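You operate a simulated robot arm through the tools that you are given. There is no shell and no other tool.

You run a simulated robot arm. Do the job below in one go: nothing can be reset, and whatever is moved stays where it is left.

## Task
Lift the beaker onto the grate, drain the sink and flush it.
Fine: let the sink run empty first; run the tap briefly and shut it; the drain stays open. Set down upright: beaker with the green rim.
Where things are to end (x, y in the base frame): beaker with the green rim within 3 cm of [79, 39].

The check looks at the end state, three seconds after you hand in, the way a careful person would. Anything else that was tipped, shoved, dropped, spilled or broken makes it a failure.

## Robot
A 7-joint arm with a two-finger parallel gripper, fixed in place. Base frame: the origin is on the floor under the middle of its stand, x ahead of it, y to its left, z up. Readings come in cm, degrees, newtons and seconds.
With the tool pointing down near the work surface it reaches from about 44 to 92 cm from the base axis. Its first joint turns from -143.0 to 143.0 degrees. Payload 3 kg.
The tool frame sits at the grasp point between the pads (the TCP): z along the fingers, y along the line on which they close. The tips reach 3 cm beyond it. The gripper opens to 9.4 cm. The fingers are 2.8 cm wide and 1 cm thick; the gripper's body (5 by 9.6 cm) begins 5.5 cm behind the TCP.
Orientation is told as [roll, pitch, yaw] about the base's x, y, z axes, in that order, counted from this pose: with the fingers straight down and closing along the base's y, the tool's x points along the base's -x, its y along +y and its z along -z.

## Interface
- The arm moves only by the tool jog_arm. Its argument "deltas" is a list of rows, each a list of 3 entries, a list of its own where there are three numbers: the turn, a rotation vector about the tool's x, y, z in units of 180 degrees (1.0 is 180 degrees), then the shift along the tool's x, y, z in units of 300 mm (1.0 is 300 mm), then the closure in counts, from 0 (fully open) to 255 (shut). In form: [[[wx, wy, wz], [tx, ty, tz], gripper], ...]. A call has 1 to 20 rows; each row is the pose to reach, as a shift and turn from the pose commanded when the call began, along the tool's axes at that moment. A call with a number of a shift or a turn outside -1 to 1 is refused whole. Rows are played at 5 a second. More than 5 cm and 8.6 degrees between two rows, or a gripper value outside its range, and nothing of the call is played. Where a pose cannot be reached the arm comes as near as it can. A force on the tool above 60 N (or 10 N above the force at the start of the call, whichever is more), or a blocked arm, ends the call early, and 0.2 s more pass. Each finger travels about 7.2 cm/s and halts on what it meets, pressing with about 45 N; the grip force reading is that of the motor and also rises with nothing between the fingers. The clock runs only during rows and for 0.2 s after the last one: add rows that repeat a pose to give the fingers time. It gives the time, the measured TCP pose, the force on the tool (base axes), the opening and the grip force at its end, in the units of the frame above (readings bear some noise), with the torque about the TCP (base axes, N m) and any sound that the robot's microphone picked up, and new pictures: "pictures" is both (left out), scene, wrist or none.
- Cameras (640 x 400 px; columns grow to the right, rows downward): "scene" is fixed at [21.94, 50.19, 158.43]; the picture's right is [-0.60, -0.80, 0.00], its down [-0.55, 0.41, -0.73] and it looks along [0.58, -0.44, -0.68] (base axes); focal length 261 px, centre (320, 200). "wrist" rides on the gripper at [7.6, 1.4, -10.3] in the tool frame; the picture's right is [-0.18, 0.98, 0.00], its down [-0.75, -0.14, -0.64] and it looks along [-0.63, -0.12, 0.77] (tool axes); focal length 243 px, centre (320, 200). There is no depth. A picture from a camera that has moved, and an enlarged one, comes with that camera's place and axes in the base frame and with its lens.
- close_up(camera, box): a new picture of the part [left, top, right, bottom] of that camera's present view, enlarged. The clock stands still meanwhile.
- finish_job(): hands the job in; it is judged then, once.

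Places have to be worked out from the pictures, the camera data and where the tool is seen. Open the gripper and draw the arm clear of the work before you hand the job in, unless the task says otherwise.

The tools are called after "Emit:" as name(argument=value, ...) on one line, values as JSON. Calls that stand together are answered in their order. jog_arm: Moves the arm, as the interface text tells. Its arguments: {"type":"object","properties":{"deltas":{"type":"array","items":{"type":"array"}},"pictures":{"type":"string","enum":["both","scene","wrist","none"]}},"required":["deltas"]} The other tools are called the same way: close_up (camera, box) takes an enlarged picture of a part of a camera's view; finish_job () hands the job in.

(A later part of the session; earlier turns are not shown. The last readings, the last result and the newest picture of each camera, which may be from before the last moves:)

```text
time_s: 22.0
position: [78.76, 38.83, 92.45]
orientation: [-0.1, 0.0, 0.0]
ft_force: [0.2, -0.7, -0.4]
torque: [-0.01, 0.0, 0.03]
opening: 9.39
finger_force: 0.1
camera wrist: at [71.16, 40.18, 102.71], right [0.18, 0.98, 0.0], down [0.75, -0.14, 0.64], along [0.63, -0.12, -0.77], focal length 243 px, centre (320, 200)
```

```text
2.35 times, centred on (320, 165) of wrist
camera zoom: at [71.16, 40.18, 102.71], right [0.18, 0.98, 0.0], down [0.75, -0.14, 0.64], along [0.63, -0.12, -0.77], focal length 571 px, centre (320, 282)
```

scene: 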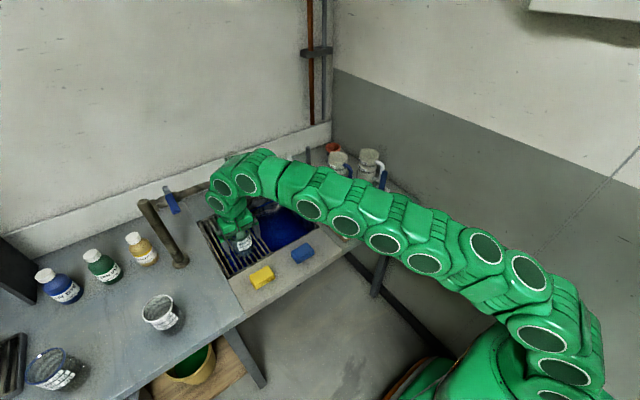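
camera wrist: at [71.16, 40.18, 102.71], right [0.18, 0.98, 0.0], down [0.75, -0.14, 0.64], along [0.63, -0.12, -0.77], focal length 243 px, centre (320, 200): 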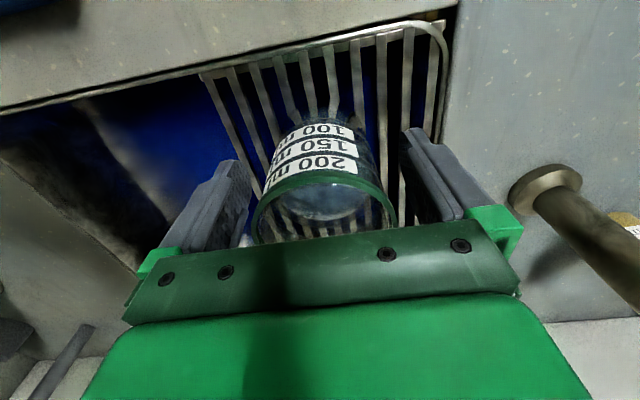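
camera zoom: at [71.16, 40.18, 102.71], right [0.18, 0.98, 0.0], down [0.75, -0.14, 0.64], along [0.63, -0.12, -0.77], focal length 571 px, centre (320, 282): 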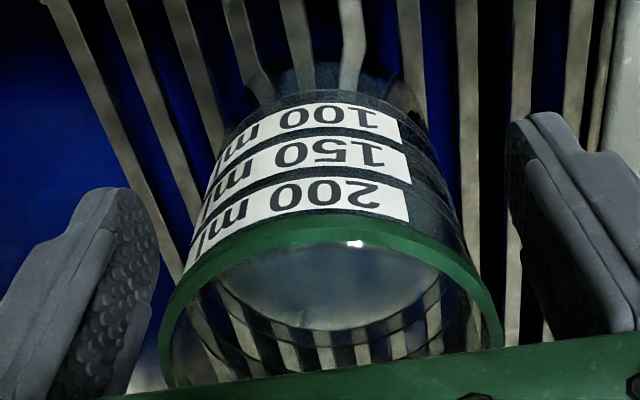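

Beaker stands free on the grate. Now I'll raise the open gripper straight up, clear of it.

Emit:
jog_arm(deltas=[[[0, 0, 0], [0, 0, -0.05], 0], [[0, 0, 0], [0, 0, -0.15], 0], [[0, 0, 0], [0, 0, -0.27], 0], [[0, 0, 0], [0, 0, -0.4], 0], [[0, 0, 0], [0, 0, -0.53], 0], [[0, 0, 0], [0.1, -0.1, -0.6], 0], [[0, 0, 0], [0.24, -0.2, -0.65], 0], [[0, 0, 0], [0.38, -0.25, -0.65], 0], [[0, 0, 0], [0.5, -0.3, -0.65], 0], [[0, 0, 0], [0.6, -0.3, -0.65], 0], [[0, 0, 0], [0.6, -0.3, -0.65], 0]])

Emit:
close_up(camera="scene", box=[140, 150, 320, 290])

```text
refused: row 7 steps farther than a row can; nothing moved
```

```text
2.86 times, centred on (230, 220) of scene
camera zoom: at [21.94, 50.19, 158.43], right [-0.6, -0.8, 0.0], down [-0.55, 0.41, -0.73], along [0.58, -0.44, -0.68], focal length 745 px, centre (577, 143)
```

zoom: 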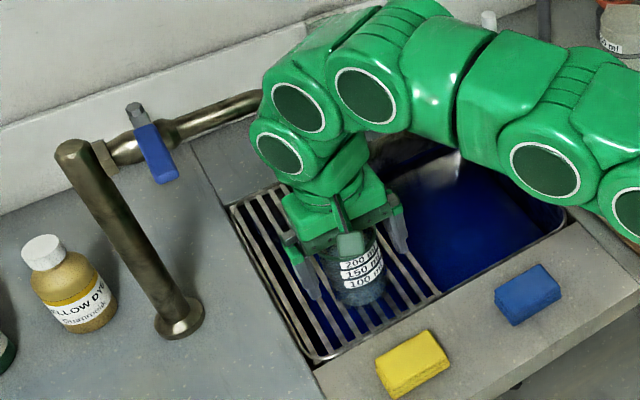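

Refused for a slightly long step; nothing moved. Resending with shorter steps.

Emit:
jog_arm(deltas=[[[0, 0, 0], [0, 0, -0.05], 0], [[0, 0, 0], [0, 0, -0.15], 0], [[0, 0, 0], [0, 0, -0.27], 0], [[0, 0, 0], [0, 0, -0.4], 0], [[0, 0, 0], [0, 0, -0.53], 0], [[0, 0, 0], [0.08, -0.06, -0.63], 0], [[0, 0, 0], [0.18, -0.12, -0.66], 0], [[0, 0, 0], [0.29, -0.18, -0.66], 0], [[0, 0, 0], [0.4, -0.24, -0.66], 0], [[0, 0, 0], [0.51, -0.3, -0.66], 0], [[0, 0, 0], [0.6, -0.3, -0.66], 0], [[0, 0, 0], [0.6, -0.3, -0.66], 0]])

Emit:
close_up(camera="scene", box=[140, 150, 320, 290])

```text
time_s: 24.6
position: [61.01, 29.82, 112.22]
orientation: [0.0, 0.0, 0.0]
ft_force: [-0.7, 0.8, -0.4]
torque: [-0.02, -0.02, 0.02]
opening: 9.41
finger_force: 0.1
out of reach, approached as far as the arm can: row 4, 5, 6
camera wrist: at [53.23, 31.05, 122.52], right [0.18, 0.98, 0.0], down [0.75, -0.14, 0.64], along [0.63, -0.12, -0.77], focal length 243 px, centre (320, 200)
```

scene: 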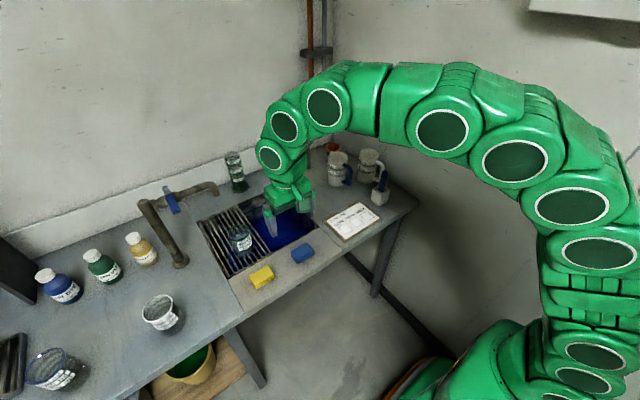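
wrist: 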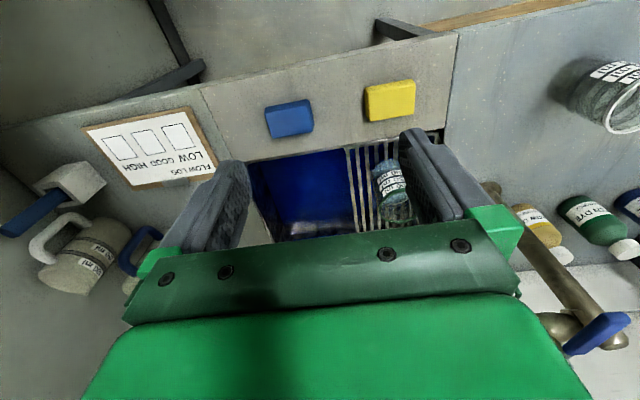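

```text
2.86 times, centred on (230, 220) of scene
camera zoom: at [21.94, 50.19, 158.43], right [-0.6, -0.8, 0.0], down [-0.55, 0.41, -0.73], along [0.58, -0.44, -0.68], focal length 745 px, centre (577, 143)
```

zoom: 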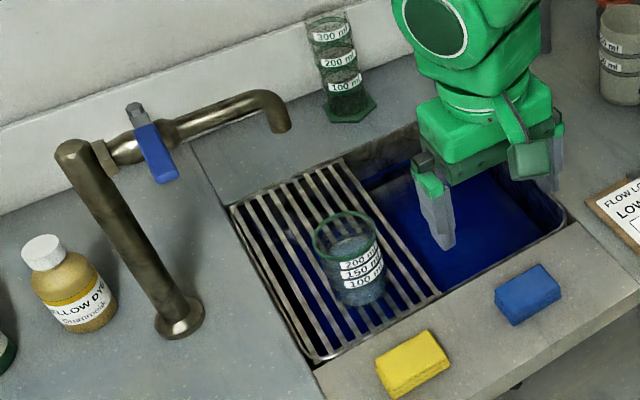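

Beaker is upright on the grate at about (78.8, 38.9). Next the drain knob under the front edge: I'll narrow the fingers to ~2 cm and swing the tool to horizontal (pointing +x) in front of the counter, staying above the counter top for now.

Emit:
jog_arm(deltas=[[[0, -0.044, 0], [0.033, 0, 0.107], 200], [[0, -0.089, 0], [0.067, 0, 0.207], 200], [[0, -0.133, 0], [0.1, 0, 0.307], 200], [[0, -0.178, 0], [0.117, 0, 0.407], 200], [[0, -0.222, 0], [0.133, 0, 0.507], 200], [[0, -0.267, 0], [0.15, 0, 0.59], 200], [[0, -0.311, 0], [0.157, 0, 0.657], 200], [[0, -0.356, 0], [0.167, 0, 0.707], 200], [[0, -0.4, 0], [0.167, 0, 0.733], 200], [[0, -0.444, 0], [0.167, 0, 0.733], 200], [[0, -0.489, 0], [0.167, 0, 0.733], 200], [[0, -0.5, 0], [0.167, 0, 0.733], 200], [[0, -0.5, 0], [0.167, 0, 0.733], 200]])

```text
time_s: 27.4
position: [55.84, 30.05, 90.18]
orientation: [-164.8, -89.8, 164.8]
ft_force: [0.0, 0.3, -0.1]
torque: [-0.02, -0.02, -0.01]
opening: 2.02
finger_force: 0.1
out of reach, approached as far as the arm can: row 9, 10
camera wrist: at [45.57, 31.27, 82.63], right [0.0, 0.98, 0.18], down [-0.64, -0.14, 0.75], along [0.77, -0.12, 0.63], focal length 243 px, centre (320, 200)
```

scene: 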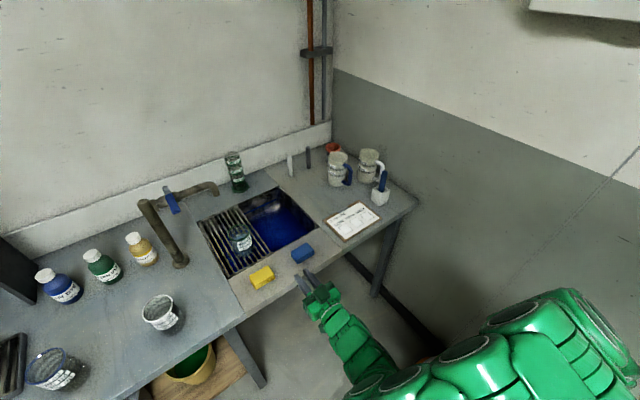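
wrist: 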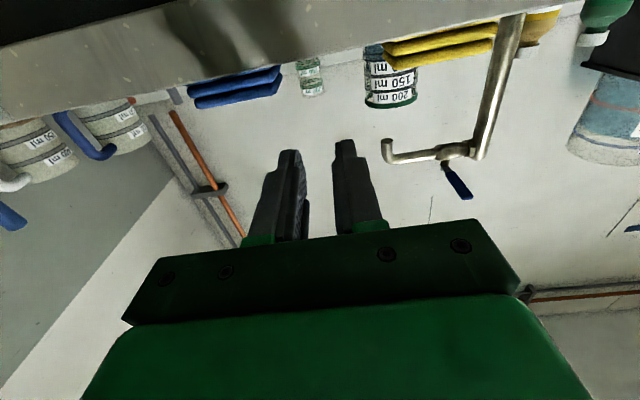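

Tool is horizontal at (55.8, 30.1, 90.2). Now I'll lower it ~11 cm in front of the counter edge (tips at x≈58.5, edge at 60.3) to look at the knob.

Emit:
jog_arm(deltas=[[[0, 0, 0], [0.05, 0, -0.017], 200], [[0, 0, 0], [0.15, 0, -0.017], 200], [[0, 0, 0], [0.25, 0, -0.017], 200], [[0, 0, 0], [0.33, 0, -0.017], 200], [[0, 0, 0], [0.373, 0, -0.017], 200], [[0, 0, 0], [0.373, 0, -0.017], 200]])

Emit:
close_up(camera="wrist", box=[240, 80, 400, 180])

```text
time_s: 28.8
position: [55.28, 30.04, 78.97]
orientation: [144.7, -90.0, -144.7]
ft_force: [-0.4, -0.3, -1.1]
torque: [0.01, -0.05, 0.0]
opening: 2.03
finger_force: 0.1
camera wrist: at [45.03, 31.34, 71.48], right [0.0, 0.98, 0.18], down [-0.64, -0.14, 0.75], along [0.77, -0.12, 0.63], focal length 243 px, centre (320, 200)
```

scene: 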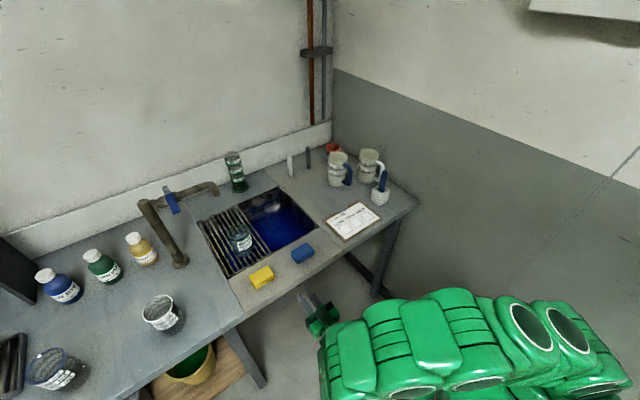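
wrist: 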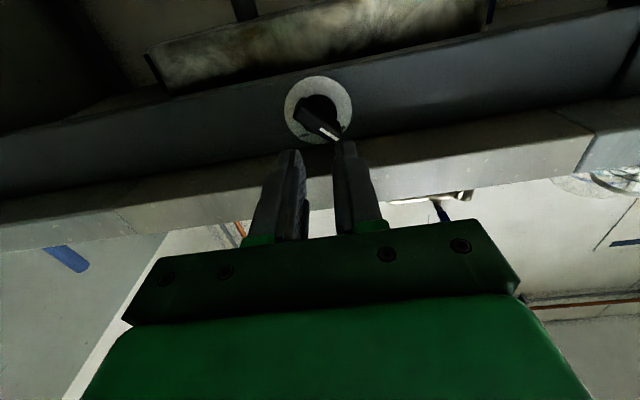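

```text
4.00 times, centred on (320, 130) of wrist
camera zoom: at [45.03, 31.34, 71.48], right [0.0, 0.98, 0.18], down [-0.64, -0.14, 0.75], along [0.77, -0.12, 0.63], focal length 970 px, centre (320, 480)
```

zoom: 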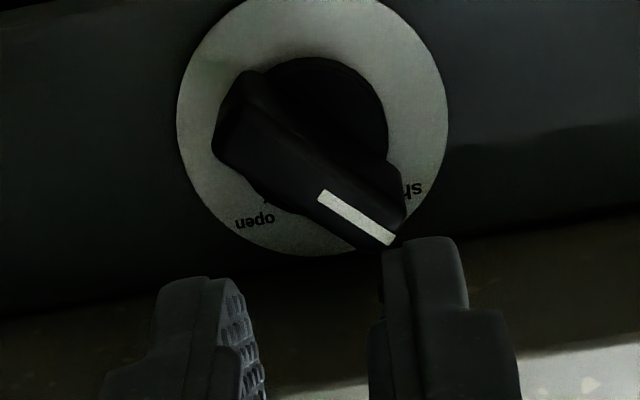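

I can see the dial clearly: pointer at "shut" (45° up-left as seen from the front), "open" at 135°; the axis is near (y 29.9, z 78.4), bar front at x≈61.8. I'll roll the gripper −45° so that the fingers straddle the bar, and centre it.

Emit:
jog_arm(deltas=[[[0, 0, -0.042], [0.01, -0.004, 0], 200], [[0, 0, -0.084], [0.019, -0.006, 0], 200], [[0, 0, -0.126], [0.019, -0.006, 0], 200], [[0, 0, -0.168], [0.019, -0.006, 0], 200], [[0, 0, -0.21], [0.019, -0.006, 0], 200], [[0, 0, -0.25], [0.019, -0.006, 0], 200], [[0, 0, -0.25], [0.019, -0.006, 0], 200]])

Emit:
close_up(camera="wrist", box=[240, 70, 400, 190])

```text
time_s: 30.4
position: [55.44, 29.78, 78.53]
orientation: [-90.0, -44.8, 89.9]
ft_force: [0.1, -0.1, 1.0]
torque: [-0.01, 0.0, 0.01]
opening: 2.01
finger_force: 0.0
camera wrist: at [45.04, 25.25, 72.14], right [0.0, 0.82, -0.57], down [-0.64, 0.43, 0.63], along [0.77, 0.36, 0.53], focal length 243 px, centre (320, 200)
```

scene: 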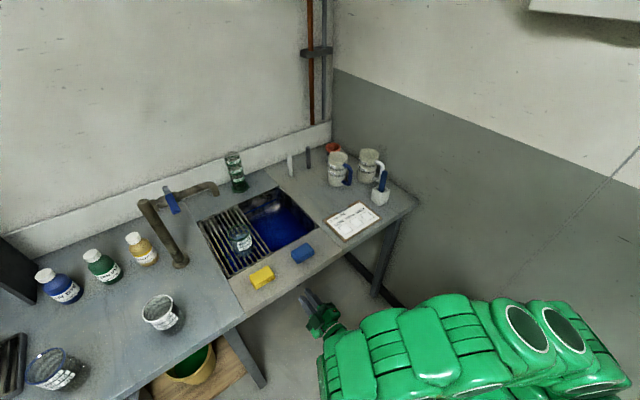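
wrist: 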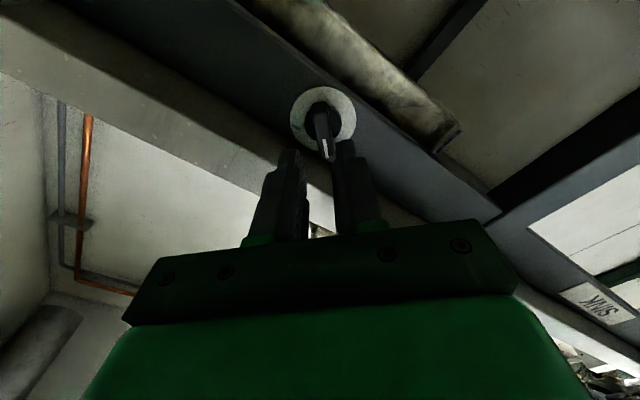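

```text
3.33 times, centred on (320, 130) of wrist
camera zoom: at [45.04, 25.25, 72.14], right [0.0, 0.82, -0.57], down [-0.64, 0.43, 0.63], along [0.77, 0.36, 0.53], focal length 809 px, centre (320, 433)
```

zoom: 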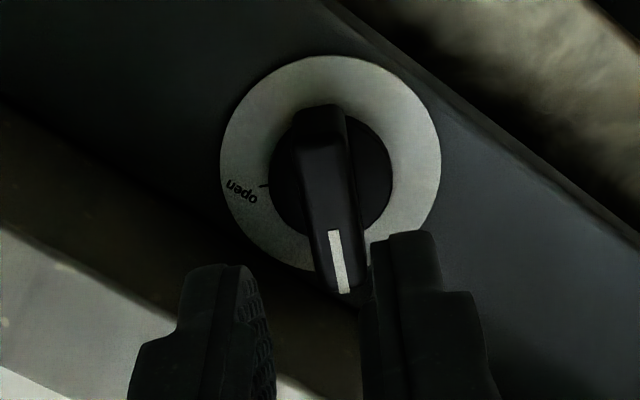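

The bar is aligned with the finger slot but offset about 0.35 cm toward tool +y. I'll shift that and move forward until the tips are just at the bar's front, then check.

Emit:
jog_arm(deltas=[[[0, 0, 0], [0, 0.0117, 0.0], 200], [[0, 0, 0], [0, 0.0117, 0.03], 200], [[0, 0, 0], [0, 0.0117, 0.06], 200], [[0, 0, 0], [0, 0.0117, 0.085], 200], [[0, 0, 0], [0, 0.0117, 0.1], 200], [[0, 0, 0], [0, 0.0117, 0.1], 200]], pictures="wrist")

Emit:
close_up(camera="wrist", box=[240, 90, 400, 210])

```text
time_s: 31.8
position: [58.26, 29.88, 78.23]
orientation: [-90.0, -45.0, 90.0]
ft_force: [-0.2, 0.2, -0.8]
torque: [-0.03, -0.02, 0.0]
opening: 2.04
finger_force: 0.1
camera wrist: at [47.98, 25.5, 71.89], right [0.0, 0.82, -0.57], down [-0.64, 0.43, 0.63], along [0.77, 0.36, 0.53], focal length 243 px, centre (320, 200)
```

wrist: 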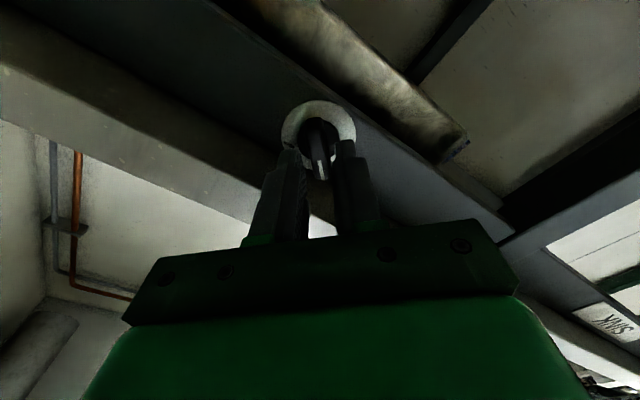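

```text
3.33 times, centred on (320, 150) of wrist
camera zoom: at [47.98, 25.5, 71.89], right [0.0, 0.82, -0.57], down [-0.64, 0.43, 0.63], along [0.77, 0.36, 0.53], focal length 809 px, centre (320, 367)
```

zoom: 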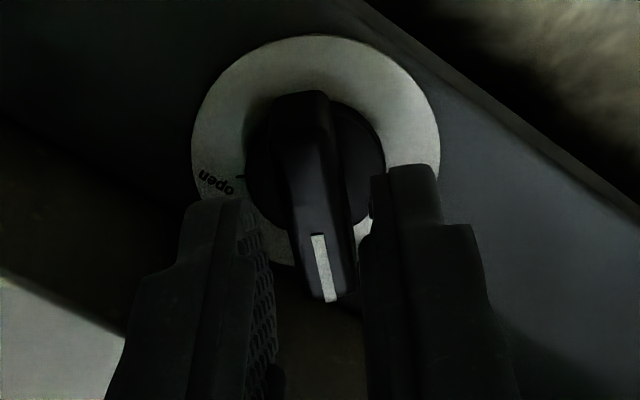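

Bar is centred in the gap. I'll advance 1.7 cm more so the pads overlap the bar, then close on it.

Emit:
jog_arm(deltas=[[[0, 0, 0], [0, 0, 0.02], 200], [[0, 0, 0], [0, 0, 0.04], 200], [[0, 0, 0], [0, 0, 0.057], 200], [[0, 0, 0], [0, 0, 0.057], 200], [[0, 0, 0], [0, 0, 0.057], 220], [[0, 0, 0], [0, 0, 0.057], 245], [[0, 0, 0], [0, 0, 0.057], 245], [[0, 0, 0], [0, 0, 0.057], 245]], pictures="wrist")

Emit:
close_up(camera="wrist", box=[240, 90, 400, 210])

```text
time_s: 33.6
position: [60.05, 29.92, 78.42]
orientation: [-90.0, -44.9, 90.0]
ft_force: [0.0, -16.6, 24.6]
torque: [0.03, -0.29, -0.52]
opening: 1.18
finger_force: 44.1
camera wrist: at [49.75, 25.44, 71.94], right [0.0, 0.83, -0.56], down [-0.64, 0.43, 0.63], along [0.77, 0.36, 0.53], focal length 243 px, centre (320, 200)
```

wrist: 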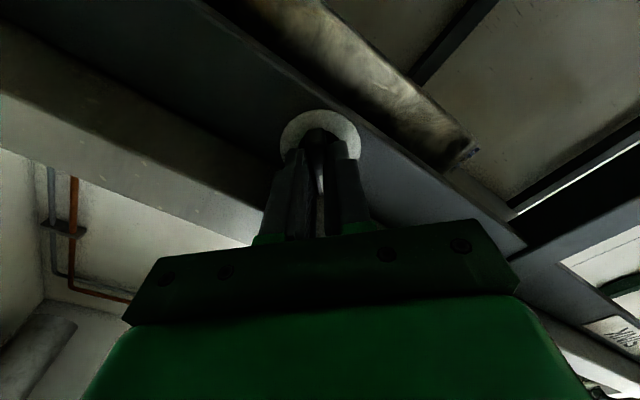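

```text
3.33 times, centred on (320, 150) of wrist
camera zoom: at [49.75, 25.44, 71.94], right [0.0, 0.83, -0.56], down [-0.64, 0.43, 0.63], along [0.77, 0.36, 0.53], focal length 809 px, centre (320, 367)
```

zoom: 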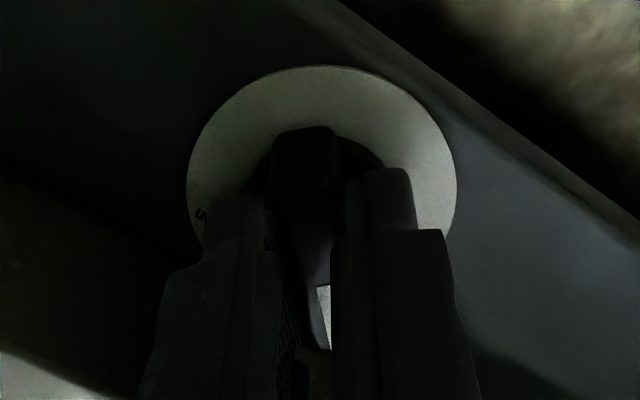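

Gripped (1.18 cm). There's ~30 N side load toward −tool y, so I'll relax the position by ~1.6 mm that way before turning.

Emit:
jog_arm(deltas=[[[0, 0, 0], [0, -0.003, 0], 245], [[0, 0, 0], [0, -0.005, 0], 245], [[0, 0, 0], [0, -0.005, 0], 245]], pictures="none")

```text
time_s: 34.4
position: [60.0, 29.97, 78.36]
orientation: [-89.8, -45.0, 89.9]
ft_force: [30.3, -10.6, -3.6]
torque: [0.0, -0.52, 0.28]
opening: 1.15
finger_force: 45.3
```

Small residual loads remain (within limits). I'll begin turning the knob +22° toward "open" and check the loads.

Emit:
jog_arm(deltas=[[[0, 0, 0.03], [0, 0, 0], 245], [[0, 0, 0.06], [0, 0, 0], 245], [[0, 0, 0.09], [0, 0, 0], 245], [[0, 0, 0.12], [0, 0, 0], 245], [[0, 0, 0.12], [0, 0, 0], 245]], pictures="wrist")

Emit:
close_up(camera="wrist", box=[240, 90, 400, 210])

```text
time_s: 35.6
position: [60.03, 30.03, 78.33]
orientation: [-90.1, -66.6, 90.1]
ft_force: [24.6, 9.2, -5.9]
torque: [-0.04, -0.34, 0.32]
opening: 1.18
finger_force: 45.4
camera wrist: at [49.74, 28.1, 70.78], right [0.0, 0.98, -0.22], down [-0.64, 0.17, 0.75], along [0.77, 0.14, 0.63], focal length 243 px, centre (320, 200)
```

wrist: 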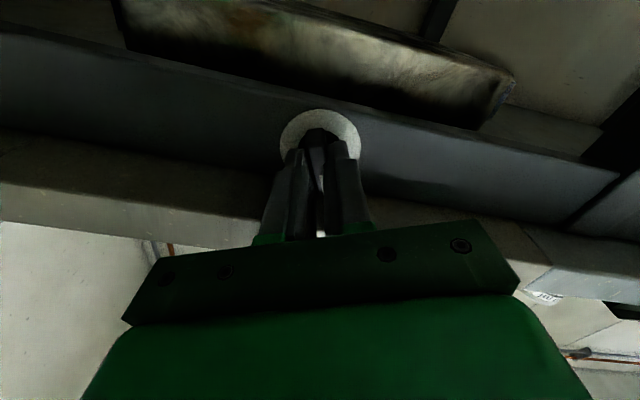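

```text
3.33 times, centred on (320, 150) of wrist
camera zoom: at [49.74, 28.1, 70.78], right [0.0, 0.98, -0.22], down [-0.64, 0.17, 0.75], along [0.77, 0.14, 0.63], focal length 809 px, centre (320, 367)
```

zoom: 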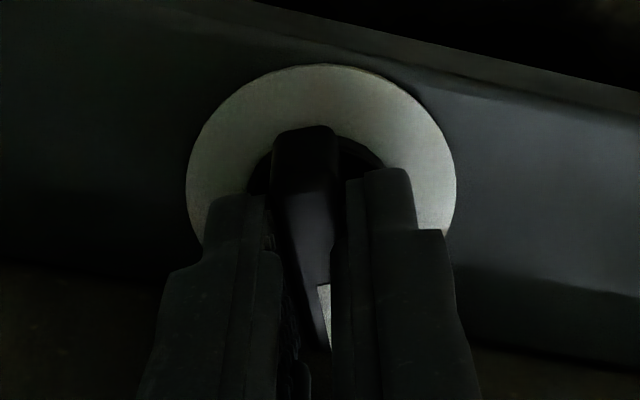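

The knob turns along with the gripper at low load. I'll continue the remaining ~67°.

Emit:
jog_arm(deltas=[[[0, 0, 0.035], [0, 0, 0], 245], [[0, 0, 0.07], [0, 0, 0], 245], [[0, 0, 0.105], [0, 0, 0], 245], [[0, 0, 0.14], [0, 0, 0], 245], [[0, 0, 0.175], [0, 0, 0], 245], [[0, 0, 0.21], [0, 0, 0], 245], [[0, 0, 0.245], [0, 0, 0], 245], [[0, 0, 0.28], [0, 0, 0], 245], [[0, 0, 0.315], [0, 0, 0], 245], [[0, 0, 0.345], [0, 0, 0], 245], [[0, 0, 0.37], [0, 0, 0], 245], [[0, 0, 0.37], [0, 0, 0], 245]])

Emit:
close_up(camera="wrist", box=[240, 90, 400, 210])

Emit:
close_up(camera="scene", box=[180, 170, 340, 290])

```text
time_s: 38.2
position: [59.9, 30.03, 78.27]
orientation: [90.0, -46.7, -90.0]
ft_force: [16.6, 41.1, -6.3]
torque: [-0.01, 0.24, 0.85]
opening: 1.18
finger_force: 44.7
camera wrist: at [49.71, 36.18, 73.8], right [0.0, 0.59, 0.81], down [-0.64, -0.62, 0.45], along [0.77, -0.52, 0.38], focal length 243 px, centre (320, 200)
```

scene: 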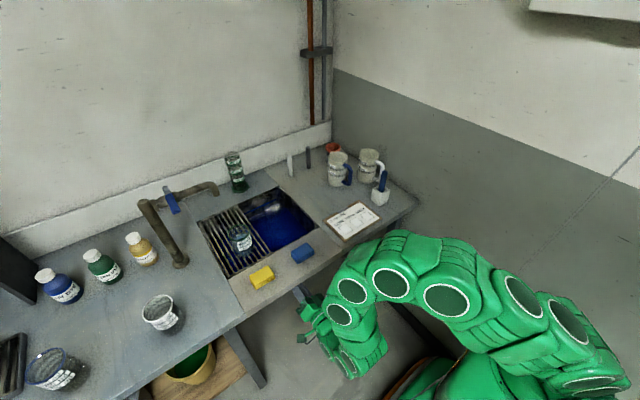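
wrist: 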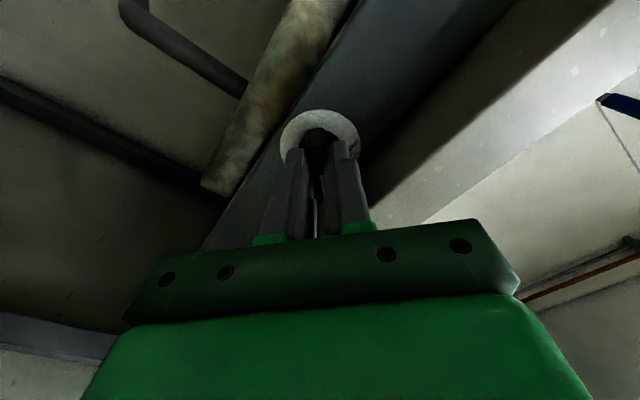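

```text
3.33 times, centred on (320, 150) of wrist
camera zoom: at [49.71, 36.18, 73.8], right [0.0, 0.59, 0.81], down [-0.64, -0.62, 0.45], along [0.77, -0.52, 0.38], focal length 809 px, centre (320, 367)
```

zoom: 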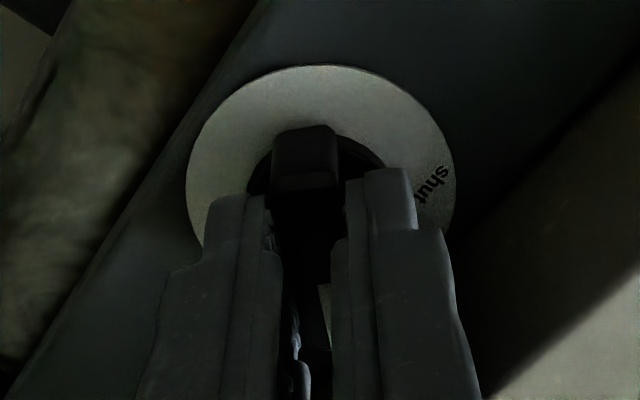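

```text
3.33 times, centred on (260, 230) of scene
camera zoom: at [21.94, 50.19, 158.43], right [-0.6, -0.8, 0.0], down [-0.55, 0.41, -0.73], along [0.58, -0.44, -0.68], focal length 869 px, centre (520, 100)
```

zoom: 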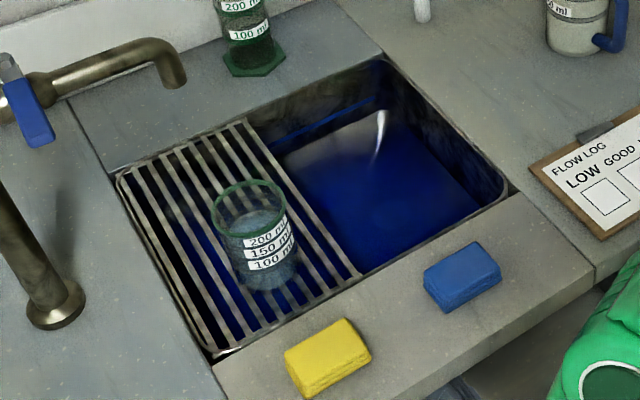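

The knob has followed to ~133° (the "open" side; "shut" is now visible off to the side). I'll nudge 2° more to reach the open mark, then release and back straight out.

Emit:
jog_arm(deltas=[[[0, 0, 0.012], [0, 0, 0], 245], [[0, 0, 0.012], [0, 0, 0], 245], [[0, 0, 0.012], [0, 0, 0], 220], [[0, 0, 0.012], [0, 0, 0], 200], [[0, 0, 0.012], [0, 0, 0], 200], [[0, 0, 0.012], [0, 0, 0], 200]])

Emit:
close_up(camera="wrist", box=[240, 90, 400, 210])

```text
time_s: 39.6
position: [60.12, 29.84, 78.34]
orientation: [90.0, -44.6, -90.1]
ft_force: [-0.8, 0.5, -0.2]
torque: [0.0, 0.01, -0.02]
opening: 2.0
finger_force: 0.0
camera wrist: at [49.77, 36.21, 74.03], right [0.0, 0.56, 0.83], down [-0.64, -0.64, 0.43], along [0.77, -0.53, 0.36], focal length 243 px, centre (320, 200)
```

scene: 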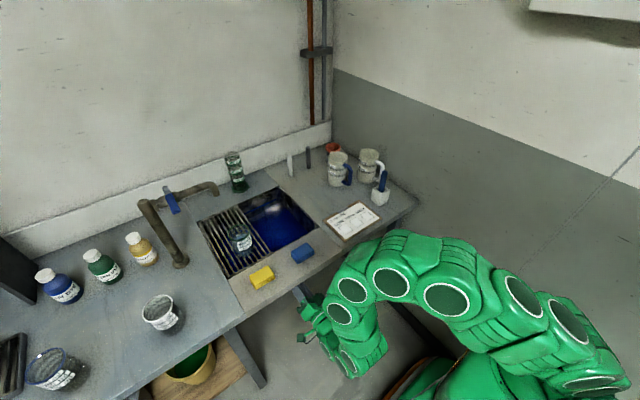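
wrist: 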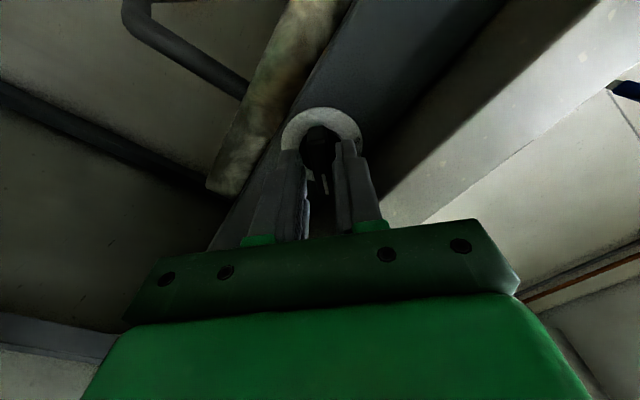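

```text
3.33 times, centred on (320, 150) of wrist
camera zoom: at [49.77, 36.21, 74.03], right [0.0, 0.56, 0.83], down [-0.64, -0.64, 0.43], along [0.77, -0.53, 0.36], focal length 809 px, centre (320, 367)
```

zoom: 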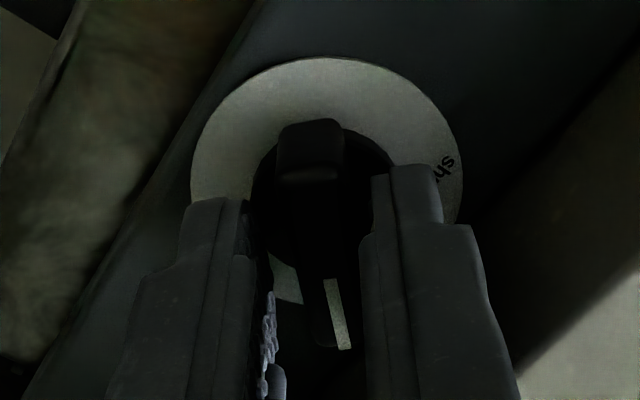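

Released; knob stays. Backing straight out 4.7 cm to inspect the knob and the water level.

Emit:
jog_arm(deltas=[[[0, 0, 0], [0, 0, -0.03], 200], [[0, 0, 0], [0, 0, -0.08], 200], [[0, 0, 0], [0, 0, -0.13], 200], [[0, 0, 0], [0, 0, -0.157], 200], [[0, 0, 0], [0, 0, -0.157], 200]])

Emit:
close_up(camera="wrist", box=[240, 60, 400, 180])

Emit:
close_up(camera="scene", box=[180, 170, 340, 290])

```text
time_s: 40.8
position: [55.19, 29.98, 78.26]
orientation: [89.9, -44.7, -90.1]
ft_force: [-0.8, 0.7, 1.1]
torque: [-0.01, -0.01, -0.01]
opening: 2.03
finger_force: 0.1
camera wrist: at [44.93, 36.23, 73.98], right [0.0, 0.56, 0.83], down [-0.64, -0.64, 0.43], along [0.77, -0.53, 0.36], focal length 243 px, centre (320, 200)
```

scene: 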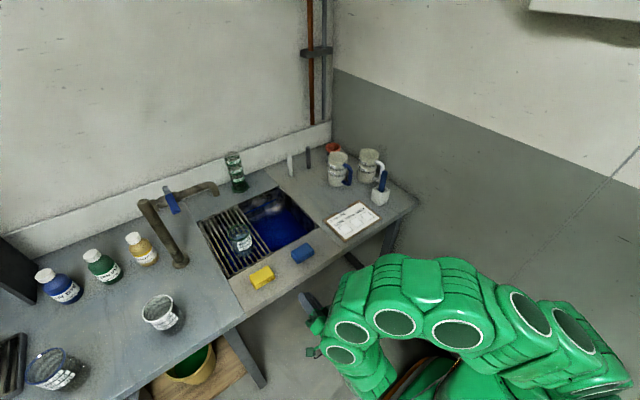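
wrist: 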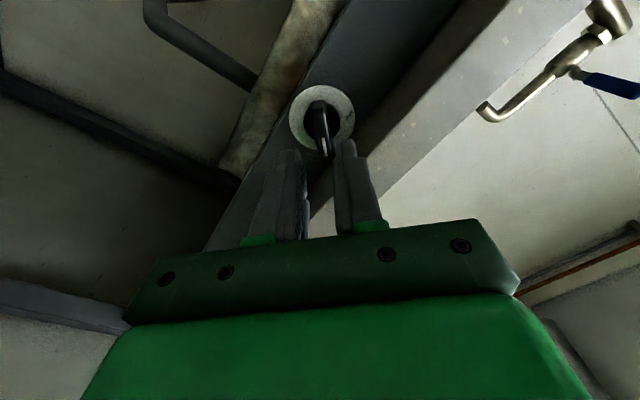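

```text
3.33 times, centred on (320, 120) of wrist
camera zoom: at [44.93, 36.23, 73.98], right [0.0, 0.56, 0.83], down [-0.64, -0.64, 0.43], along [0.77, -0.53, 0.36], focal length 809 px, centre (320, 467)
```

zoom: 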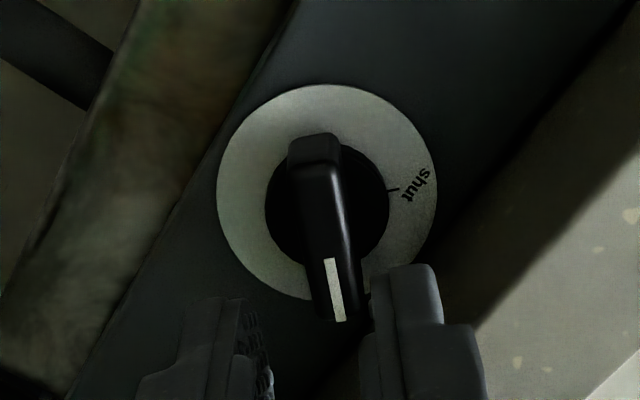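

```text
3.33 times, centred on (260, 230) of scene
camera zoom: at [21.94, 50.19, 158.43], right [-0.6, -0.8, 0.0], down [-0.55, 0.41, -0.73], along [0.58, -0.44, -0.68], focal length 869 px, centre (520, 100)
```

zoom: 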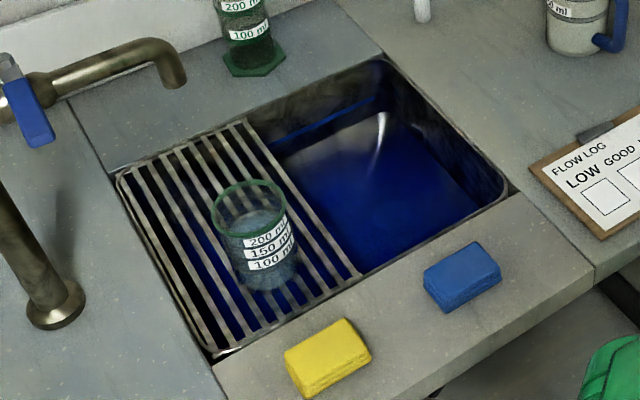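

The knob now points at "open". While the sink drains, I'll study the tap: it is visible in the wrist view at upper right.

Emit:
close_up(camera="wrist", box=[460, 0, 640, 130])

Emit:
close_up(camera="scene", box=[140, 170, 230, 230])

```text
3.08 times, centred on (550, 65) of wrist
camera zoom: at [44.93, 36.23, 73.98], right [0.0, 0.56, 0.83], down [-0.64, -0.64, 0.43], along [0.77, -0.53, 0.36], focal length 746 px, centre (-388, 615)
```

zoom: 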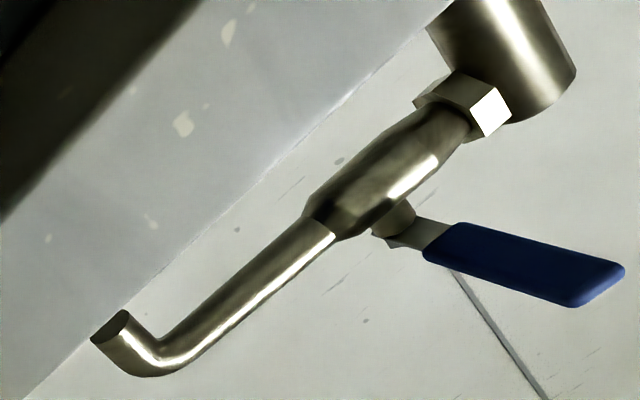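

```text
6.67 times, centred on (185, 200) of scene
camera zoom: at [21.94, 50.19, 158.43], right [-0.6, -0.8, 0.0], down [-0.55, 0.41, -0.73], along [0.58, -0.44, -0.68], focal length 1738 px, centre (1220, 200)
```

zoom: 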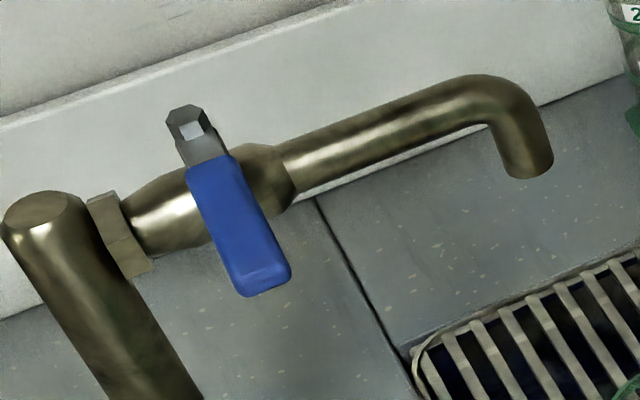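

The lever is on top of the valve body, crosswise (shut), free to swing over the pipe. Now I'll raise the tool in front of the counter and roll it back level, so that I can go and watch the sink drain.

Emit:
jog_arm(deltas=[[[0, 0, 0], [-0.06, 0.06, 0], 200], [[0, 0, -0.042], [-0.12, 0.12, 0], 200], [[0, 0, -0.084], [-0.18, 0.18, 0], 200], [[0, 0, -0.126], [-0.24, 0.24, 0], 200], [[0, 0, -0.168], [-0.283, 0.283, 0], 200], [[0, 0, -0.21], [-0.3, 0.3, 0], 200], [[0, 0, -0.25], [-0.3, 0.3, 0], 200], [[0, 0, -0.25], [-0.3, 0.3, 0], 200]])

Emit:
close_up(camera="scene", box=[180, 170, 340, 290])

```text
time_s: 42.6
position: [55.3, 30.41, 90.75]
orientation: [92.6, -89.7, -92.5]
ft_force: [1.0, -0.1, 0.0]
torque: [-0.03, 0.01, 0.01]
opening: 2.04
finger_force: 0.1
out of reach, approached as far as the arm can: row 6, 7, 8
camera wrist: at [45.04, 31.77, 83.23], right [0.0, 0.98, 0.19], down [-0.64, -0.14, 0.75], along [0.77, -0.12, 0.63], focal length 243 px, centre (320, 200)
```

scene: 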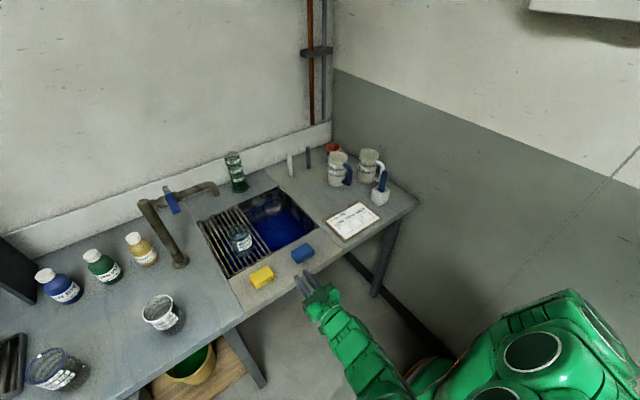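
wrist: 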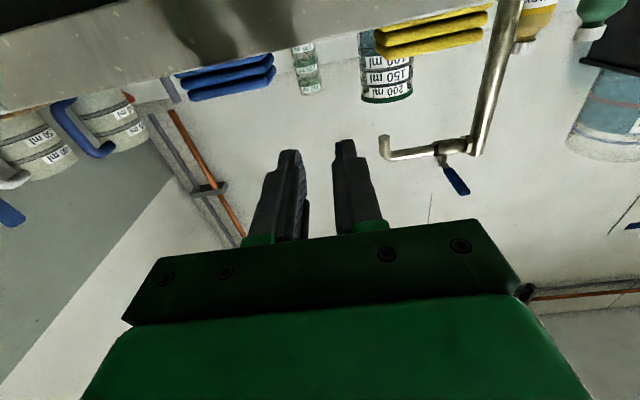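

```text
3.33 times, centred on (260, 230) of scene
camera zoom: at [21.94, 50.19, 158.43], right [-0.6, -0.8, 0.0], down [-0.55, 0.41, -0.73], along [0.58, -0.44, -0.68], focal length 869 px, centre (520, 100)
```

zoom: 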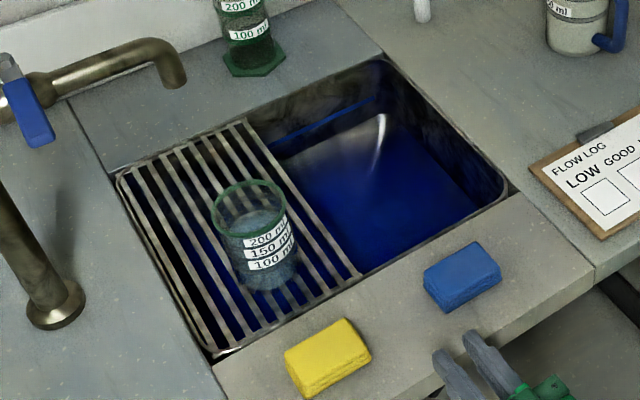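

The water surface is falling slowly. Meanwhile I'll bring the horizontal tool up to a standoff in front of the tap lever (lever tip ≈ (77.2, 51.5, 113.7)), stopping at x≈66, without touching it, gap set to ~4 cm.

Emit:
jog_arm(deltas=[[[0, 0, 0], [-0.11, 0.05, 0.02], 146], [[0, 0, 0], [-0.22, 0.11, 0.05], 146], [[0, 0, 0], [-0.33, 0.18, 0.09], 146], [[0, 0, 0], [-0.43, 0.26, 0.13], 146], [[0, 0, 0], [-0.52, 0.35, 0.18], 146], [[0, 0, 0], [-0.61, 0.44, 0.23], 146], [[0, 0, 0], [-0.68, 0.53, 0.28], 146], [[0, 0, 0], [-0.73, 0.62, 0.32], 146], [[0, 0, 0], [-0.753, 0.7, 0.357], 146], [[0, 0, 0], [-0.753, 0.7, 0.357], 146]])

Emit:
close_up(camera="scene", box=[180, 170, 340, 290])

Emit:
close_up(camera="wrist", box=[220, 60, 420, 240])

```text
time_s: 44.8
position: [65.98, 51.29, 113.56]
orientation: [84.0, -89.7, -83.9]
ft_force: [1.4, -0.4, -0.4]
torque: [-0.02, -0.02, 0.0]
opening: 4.02
finger_force: 0.0
camera wrist: at [55.71, 52.64, 106.01], right [0.0, 0.98, 0.19], down [-0.64, -0.14, 0.75], along [0.77, -0.12, 0.63], focal length 243 px, centre (320, 200)
```

scene: 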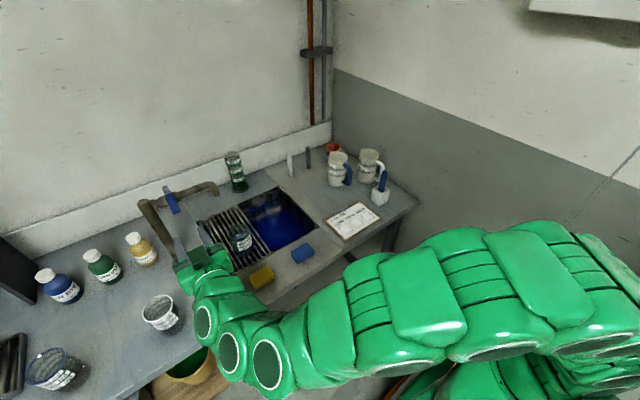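
wrist: 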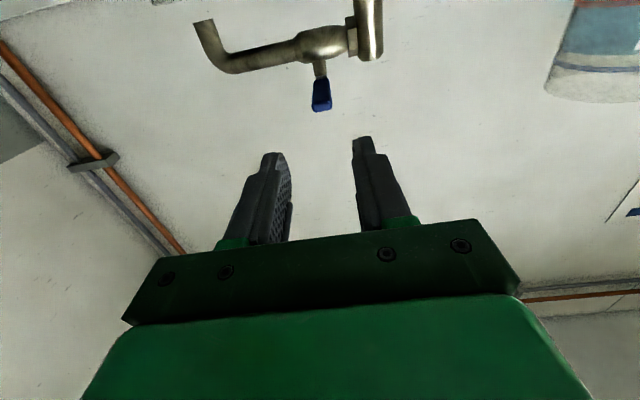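

```text
3.33 times, centred on (260, 230) of scene
camera zoom: at [21.94, 50.19, 158.43], right [-0.6, -0.8, 0.0], down [-0.55, 0.41, -0.73], along [0.58, -0.44, -0.68], focal length 869 px, centre (520, 100)
```

zoom: 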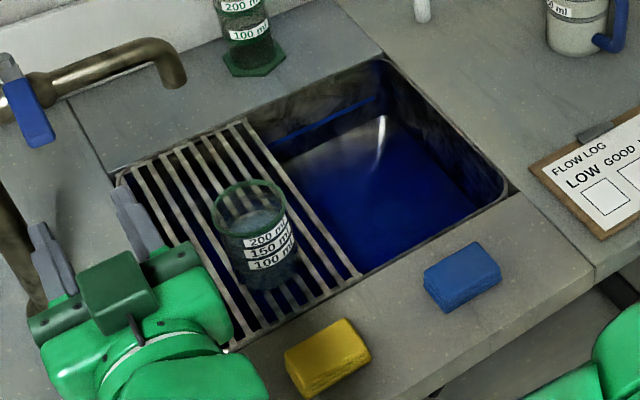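

```text
2.22 times, centred on (320, 150) of wrist
camera zoom: at [55.71, 52.64, 106.01], right [0.0, 0.98, 0.19], down [-0.64, -0.14, 0.75], along [0.77, -0.12, 0.63], focal length 539 px, centre (320, 311)
```

zoom: 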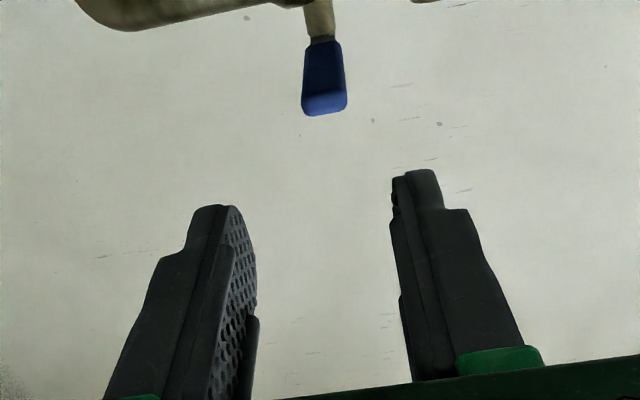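

The lever tip is centred ahead of the fingers (end face ≈ (77.2, 51.4, 113)). I'll hold still here and let the sink drain, checking the level.

Emit:
jog_arm(deltas=[[[0, 0, 0], [0, 0, 0], 146], [[0, 0, 0], [0, 0, 0], 146], [[0, 0, 0], [0, 0, 0], 146], [[0, 0, 0], [0, 0, 0], 146], [[0, 0, 0], [0, 0, 0], 146], [[0, 0, 0], [0, 0, 0], 146], [[0, 0, 0], [0, 0, 0], 146], [[0, 0, 0], [0, 0, 0], 146], [[0, 0, 0], [0, 0, 0], 146], [[0, 0, 0], [0, 0, 0], 146], [[0, 0, 0], [0, 0, 0], 146], [[0, 0, 0], [0, 0, 0], 146], [[0, 0, 0], [0, 0, 0], 146], [[0, 0, 0], [0, 0, 0], 146], [[0, 0, 0], [0, 0, 0], 146], [[0, 0, 0], [0, 0, 0], 146], [[0, 0, 0], [0, 0, 0], 146], [[0, 0, 0], [0, 0, 0], 146], [[0, 0, 0], [0, 0, 0], 146], [[0, 0, 0], [0, 0, 0], 146]], pictures="none")

Emit:
close_up(camera="scene", box=[180, 170, 340, 290])

```text
time_s: 49.0
position: [66.01, 51.24, 113.52]
orientation: [87.5, -89.5, -87.6]
ft_force: [-0.7, 0.3, -0.5]
torque: [-0.01, -0.01, -0.03]
opening: 4.01
finger_force: 0.1
```

```text
3.33 times, centred on (260, 230) of scene
camera zoom: at [21.94, 50.19, 158.43], right [-0.6, -0.8, 0.0], down [-0.55, 0.41, -0.73], along [0.58, -0.44, -0.68], focal length 869 px, centre (520, 100)
```

zoom: 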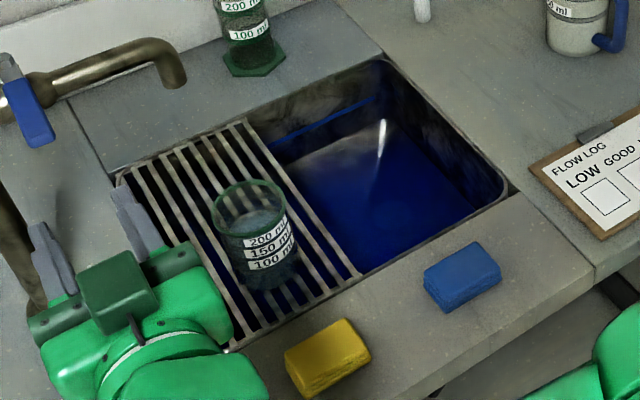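

The level appears to be dropping slowly. I'll take a tight reference close-up of the water edge, then wait another 4 s and compare.

Emit:
close_up(camera="scene", box=[260, 180, 320, 240])

Emit:
jog_arm(deltas=[[[0, 0, 0], [0, 0, 0], 146], [[0, 0, 0], [0, 0, 0], 146], [[0, 0, 0], [0, 0, 0], 146], [[0, 0, 0], [0, 0, 0], 146], [[0, 0, 0], [0, 0, 0], 146], [[0, 0, 0], [0, 0, 0], 146], [[0, 0, 0], [0, 0, 0], 146], [[0, 0, 0], [0, 0, 0], 146], [[0, 0, 0], [0, 0, 0], 146], [[0, 0, 0], [0, 0, 0], 146], [[0, 0, 0], [0, 0, 0], 146], [[0, 0, 0], [0, 0, 0], 146], [[0, 0, 0], [0, 0, 0], 146], [[0, 0, 0], [0, 0, 0], 146], [[0, 0, 0], [0, 0, 0], 146], [[0, 0, 0], [0, 0, 0], 146], [[0, 0, 0], [0, 0, 0], 146], [[0, 0, 0], [0, 0, 0], 146], [[0, 0, 0], [0, 0, 0], 146], [[0, 0, 0], [0, 0, 0], 146]], pictures="none")

Emit:
close_up(camera="scene", box=[260, 180, 320, 240])

```text
6.67 times, centred on (290, 210) of scene
camera zoom: at [21.94, 50.19, 158.43], right [-0.6, -0.8, 0.0], down [-0.55, 0.41, -0.73], along [0.58, -0.44, -0.68], focal length 1738 px, centre (520, 133)
```

zoom: 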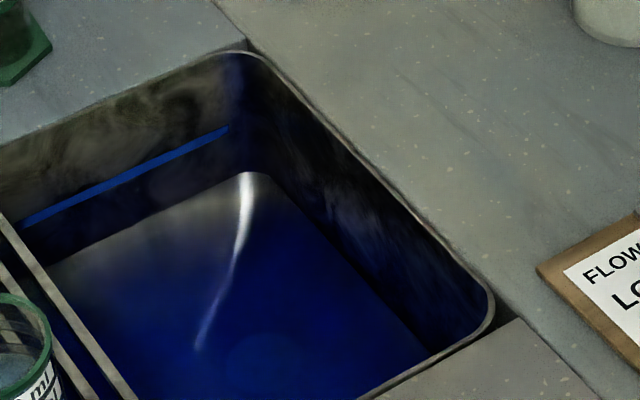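

```text
time_s: 53.2
position: [66.11, 51.41, 113.53]
orientation: [87.2, -89.6, -87.2]
ft_force: [0.2, -0.2, -0.3]
torque: [-0.01, -0.03, -0.02]
opening: 4.01
finger_force: 0.0
```

```text
6.67 times, centred on (290, 210) of scene
camera zoom: at [21.94, 50.19, 158.43], right [-0.6, -0.8, 0.0], down [-0.55, 0.41, -0.73], along [0.58, -0.44, -0.68], focal length 1738 px, centre (520, 133)
```

zoom: 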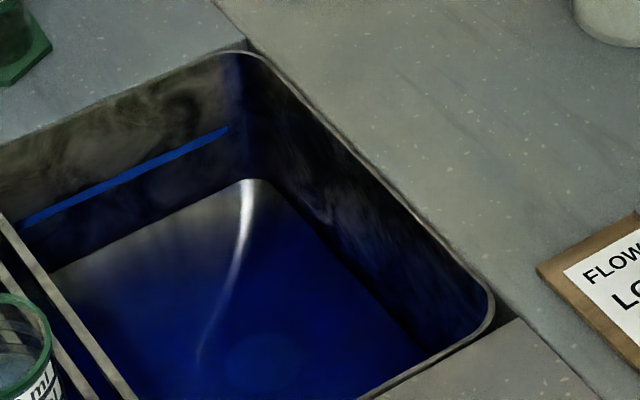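

The level is clearly dropping (~0.17 cm/s). I'll keep waiting.

Emit:
jog_arm(deltas=[[[0, 0, 0], [0, 0, 0], 146], [[0, 0, 0], [0, 0, 0], 146], [[0, 0, 0], [0, 0, 0], 146], [[0, 0, 0], [0, 0, 0], 146], [[0, 0, 0], [0, 0, 0], 146], [[0, 0, 0], [0, 0, 0], 146], [[0, 0, 0], [0, 0, 0], 146], [[0, 0, 0], [0, 0, 0], 146], [[0, 0, 0], [0, 0, 0], 146], [[0, 0, 0], [0, 0, 0], 146], [[0, 0, 0], [0, 0, 0], 146], [[0, 0, 0], [0, 0, 0], 146], [[0, 0, 0], [0, 0, 0], 146], [[0, 0, 0], [0, 0, 0], 146], [[0, 0, 0], [0, 0, 0], 146], [[0, 0, 0], [0, 0, 0], 146], [[0, 0, 0], [0, 0, 0], 146], [[0, 0, 0], [0, 0, 0], 146], [[0, 0, 0], [0, 0, 0], 146], [[0, 0, 0], [0, 0, 0], 146]], pictures="none")

Emit:
jog_arm(deltas=[[[0, 0, 0], [0, 0, 0], 146], [[0, 0, 0], [0, 0, 0], 146], [[0, 0, 0], [0, 0, 0], 146], [[0, 0, 0], [0, 0, 0], 146], [[0, 0, 0], [0, 0, 0], 146], [[0, 0, 0], [0, 0, 0], 146], [[0, 0, 0], [0, 0, 0], 146], [[0, 0, 0], [0, 0, 0], 146], [[0, 0, 0], [0, 0, 0], 146], [[0, 0, 0], [0, 0, 0], 146], [[0, 0, 0], [0, 0, 0], 146], [[0, 0, 0], [0, 0, 0], 146], [[0, 0, 0], [0, 0, 0], 146], [[0, 0, 0], [0, 0, 0], 146], [[0, 0, 0], [0, 0, 0], 146], [[0, 0, 0], [0, 0, 0], 146], [[0, 0, 0], [0, 0, 0], 146], [[0, 0, 0], [0, 0, 0], 146], [[0, 0, 0], [0, 0, 0], 146], [[0, 0, 0], [0, 0, 0], 146]], pictures="none")

Emit:
close_up(camera="scene", box=[260, 180, 320, 240])

```text
time_s: 57.4
position: [65.93, 51.17, 113.57]
orientation: [87.1, -89.6, -87.2]
ft_force: [0.5, -0.4, 0.1]
torque: [-0.02, -0.03, 0.05]
opening: 4.01
finger_force: 0.0
```

```text
time_s: 61.6
position: [66.07, 51.26, 113.65]
orientation: [87.2, -89.6, -87.2]
ft_force: [0.0, 0.4, 0.2]
torque: [0.01, 0.03, 0.0]
opening: 4.02
finger_force: 0.1
```

```text
6.67 times, centred on (290, 210) of scene
camera zoom: at [21.94, 50.19, 158.43], right [-0.6, -0.8, 0.0], down [-0.55, 0.41, -0.73], along [0.58, -0.44, -0.68], focal length 1738 px, centre (520, 133)
```

zoom: 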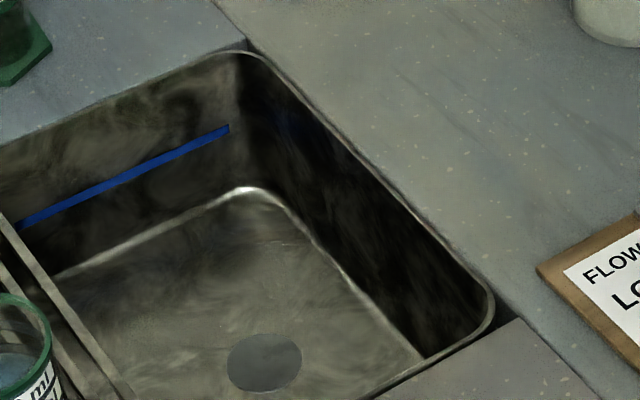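

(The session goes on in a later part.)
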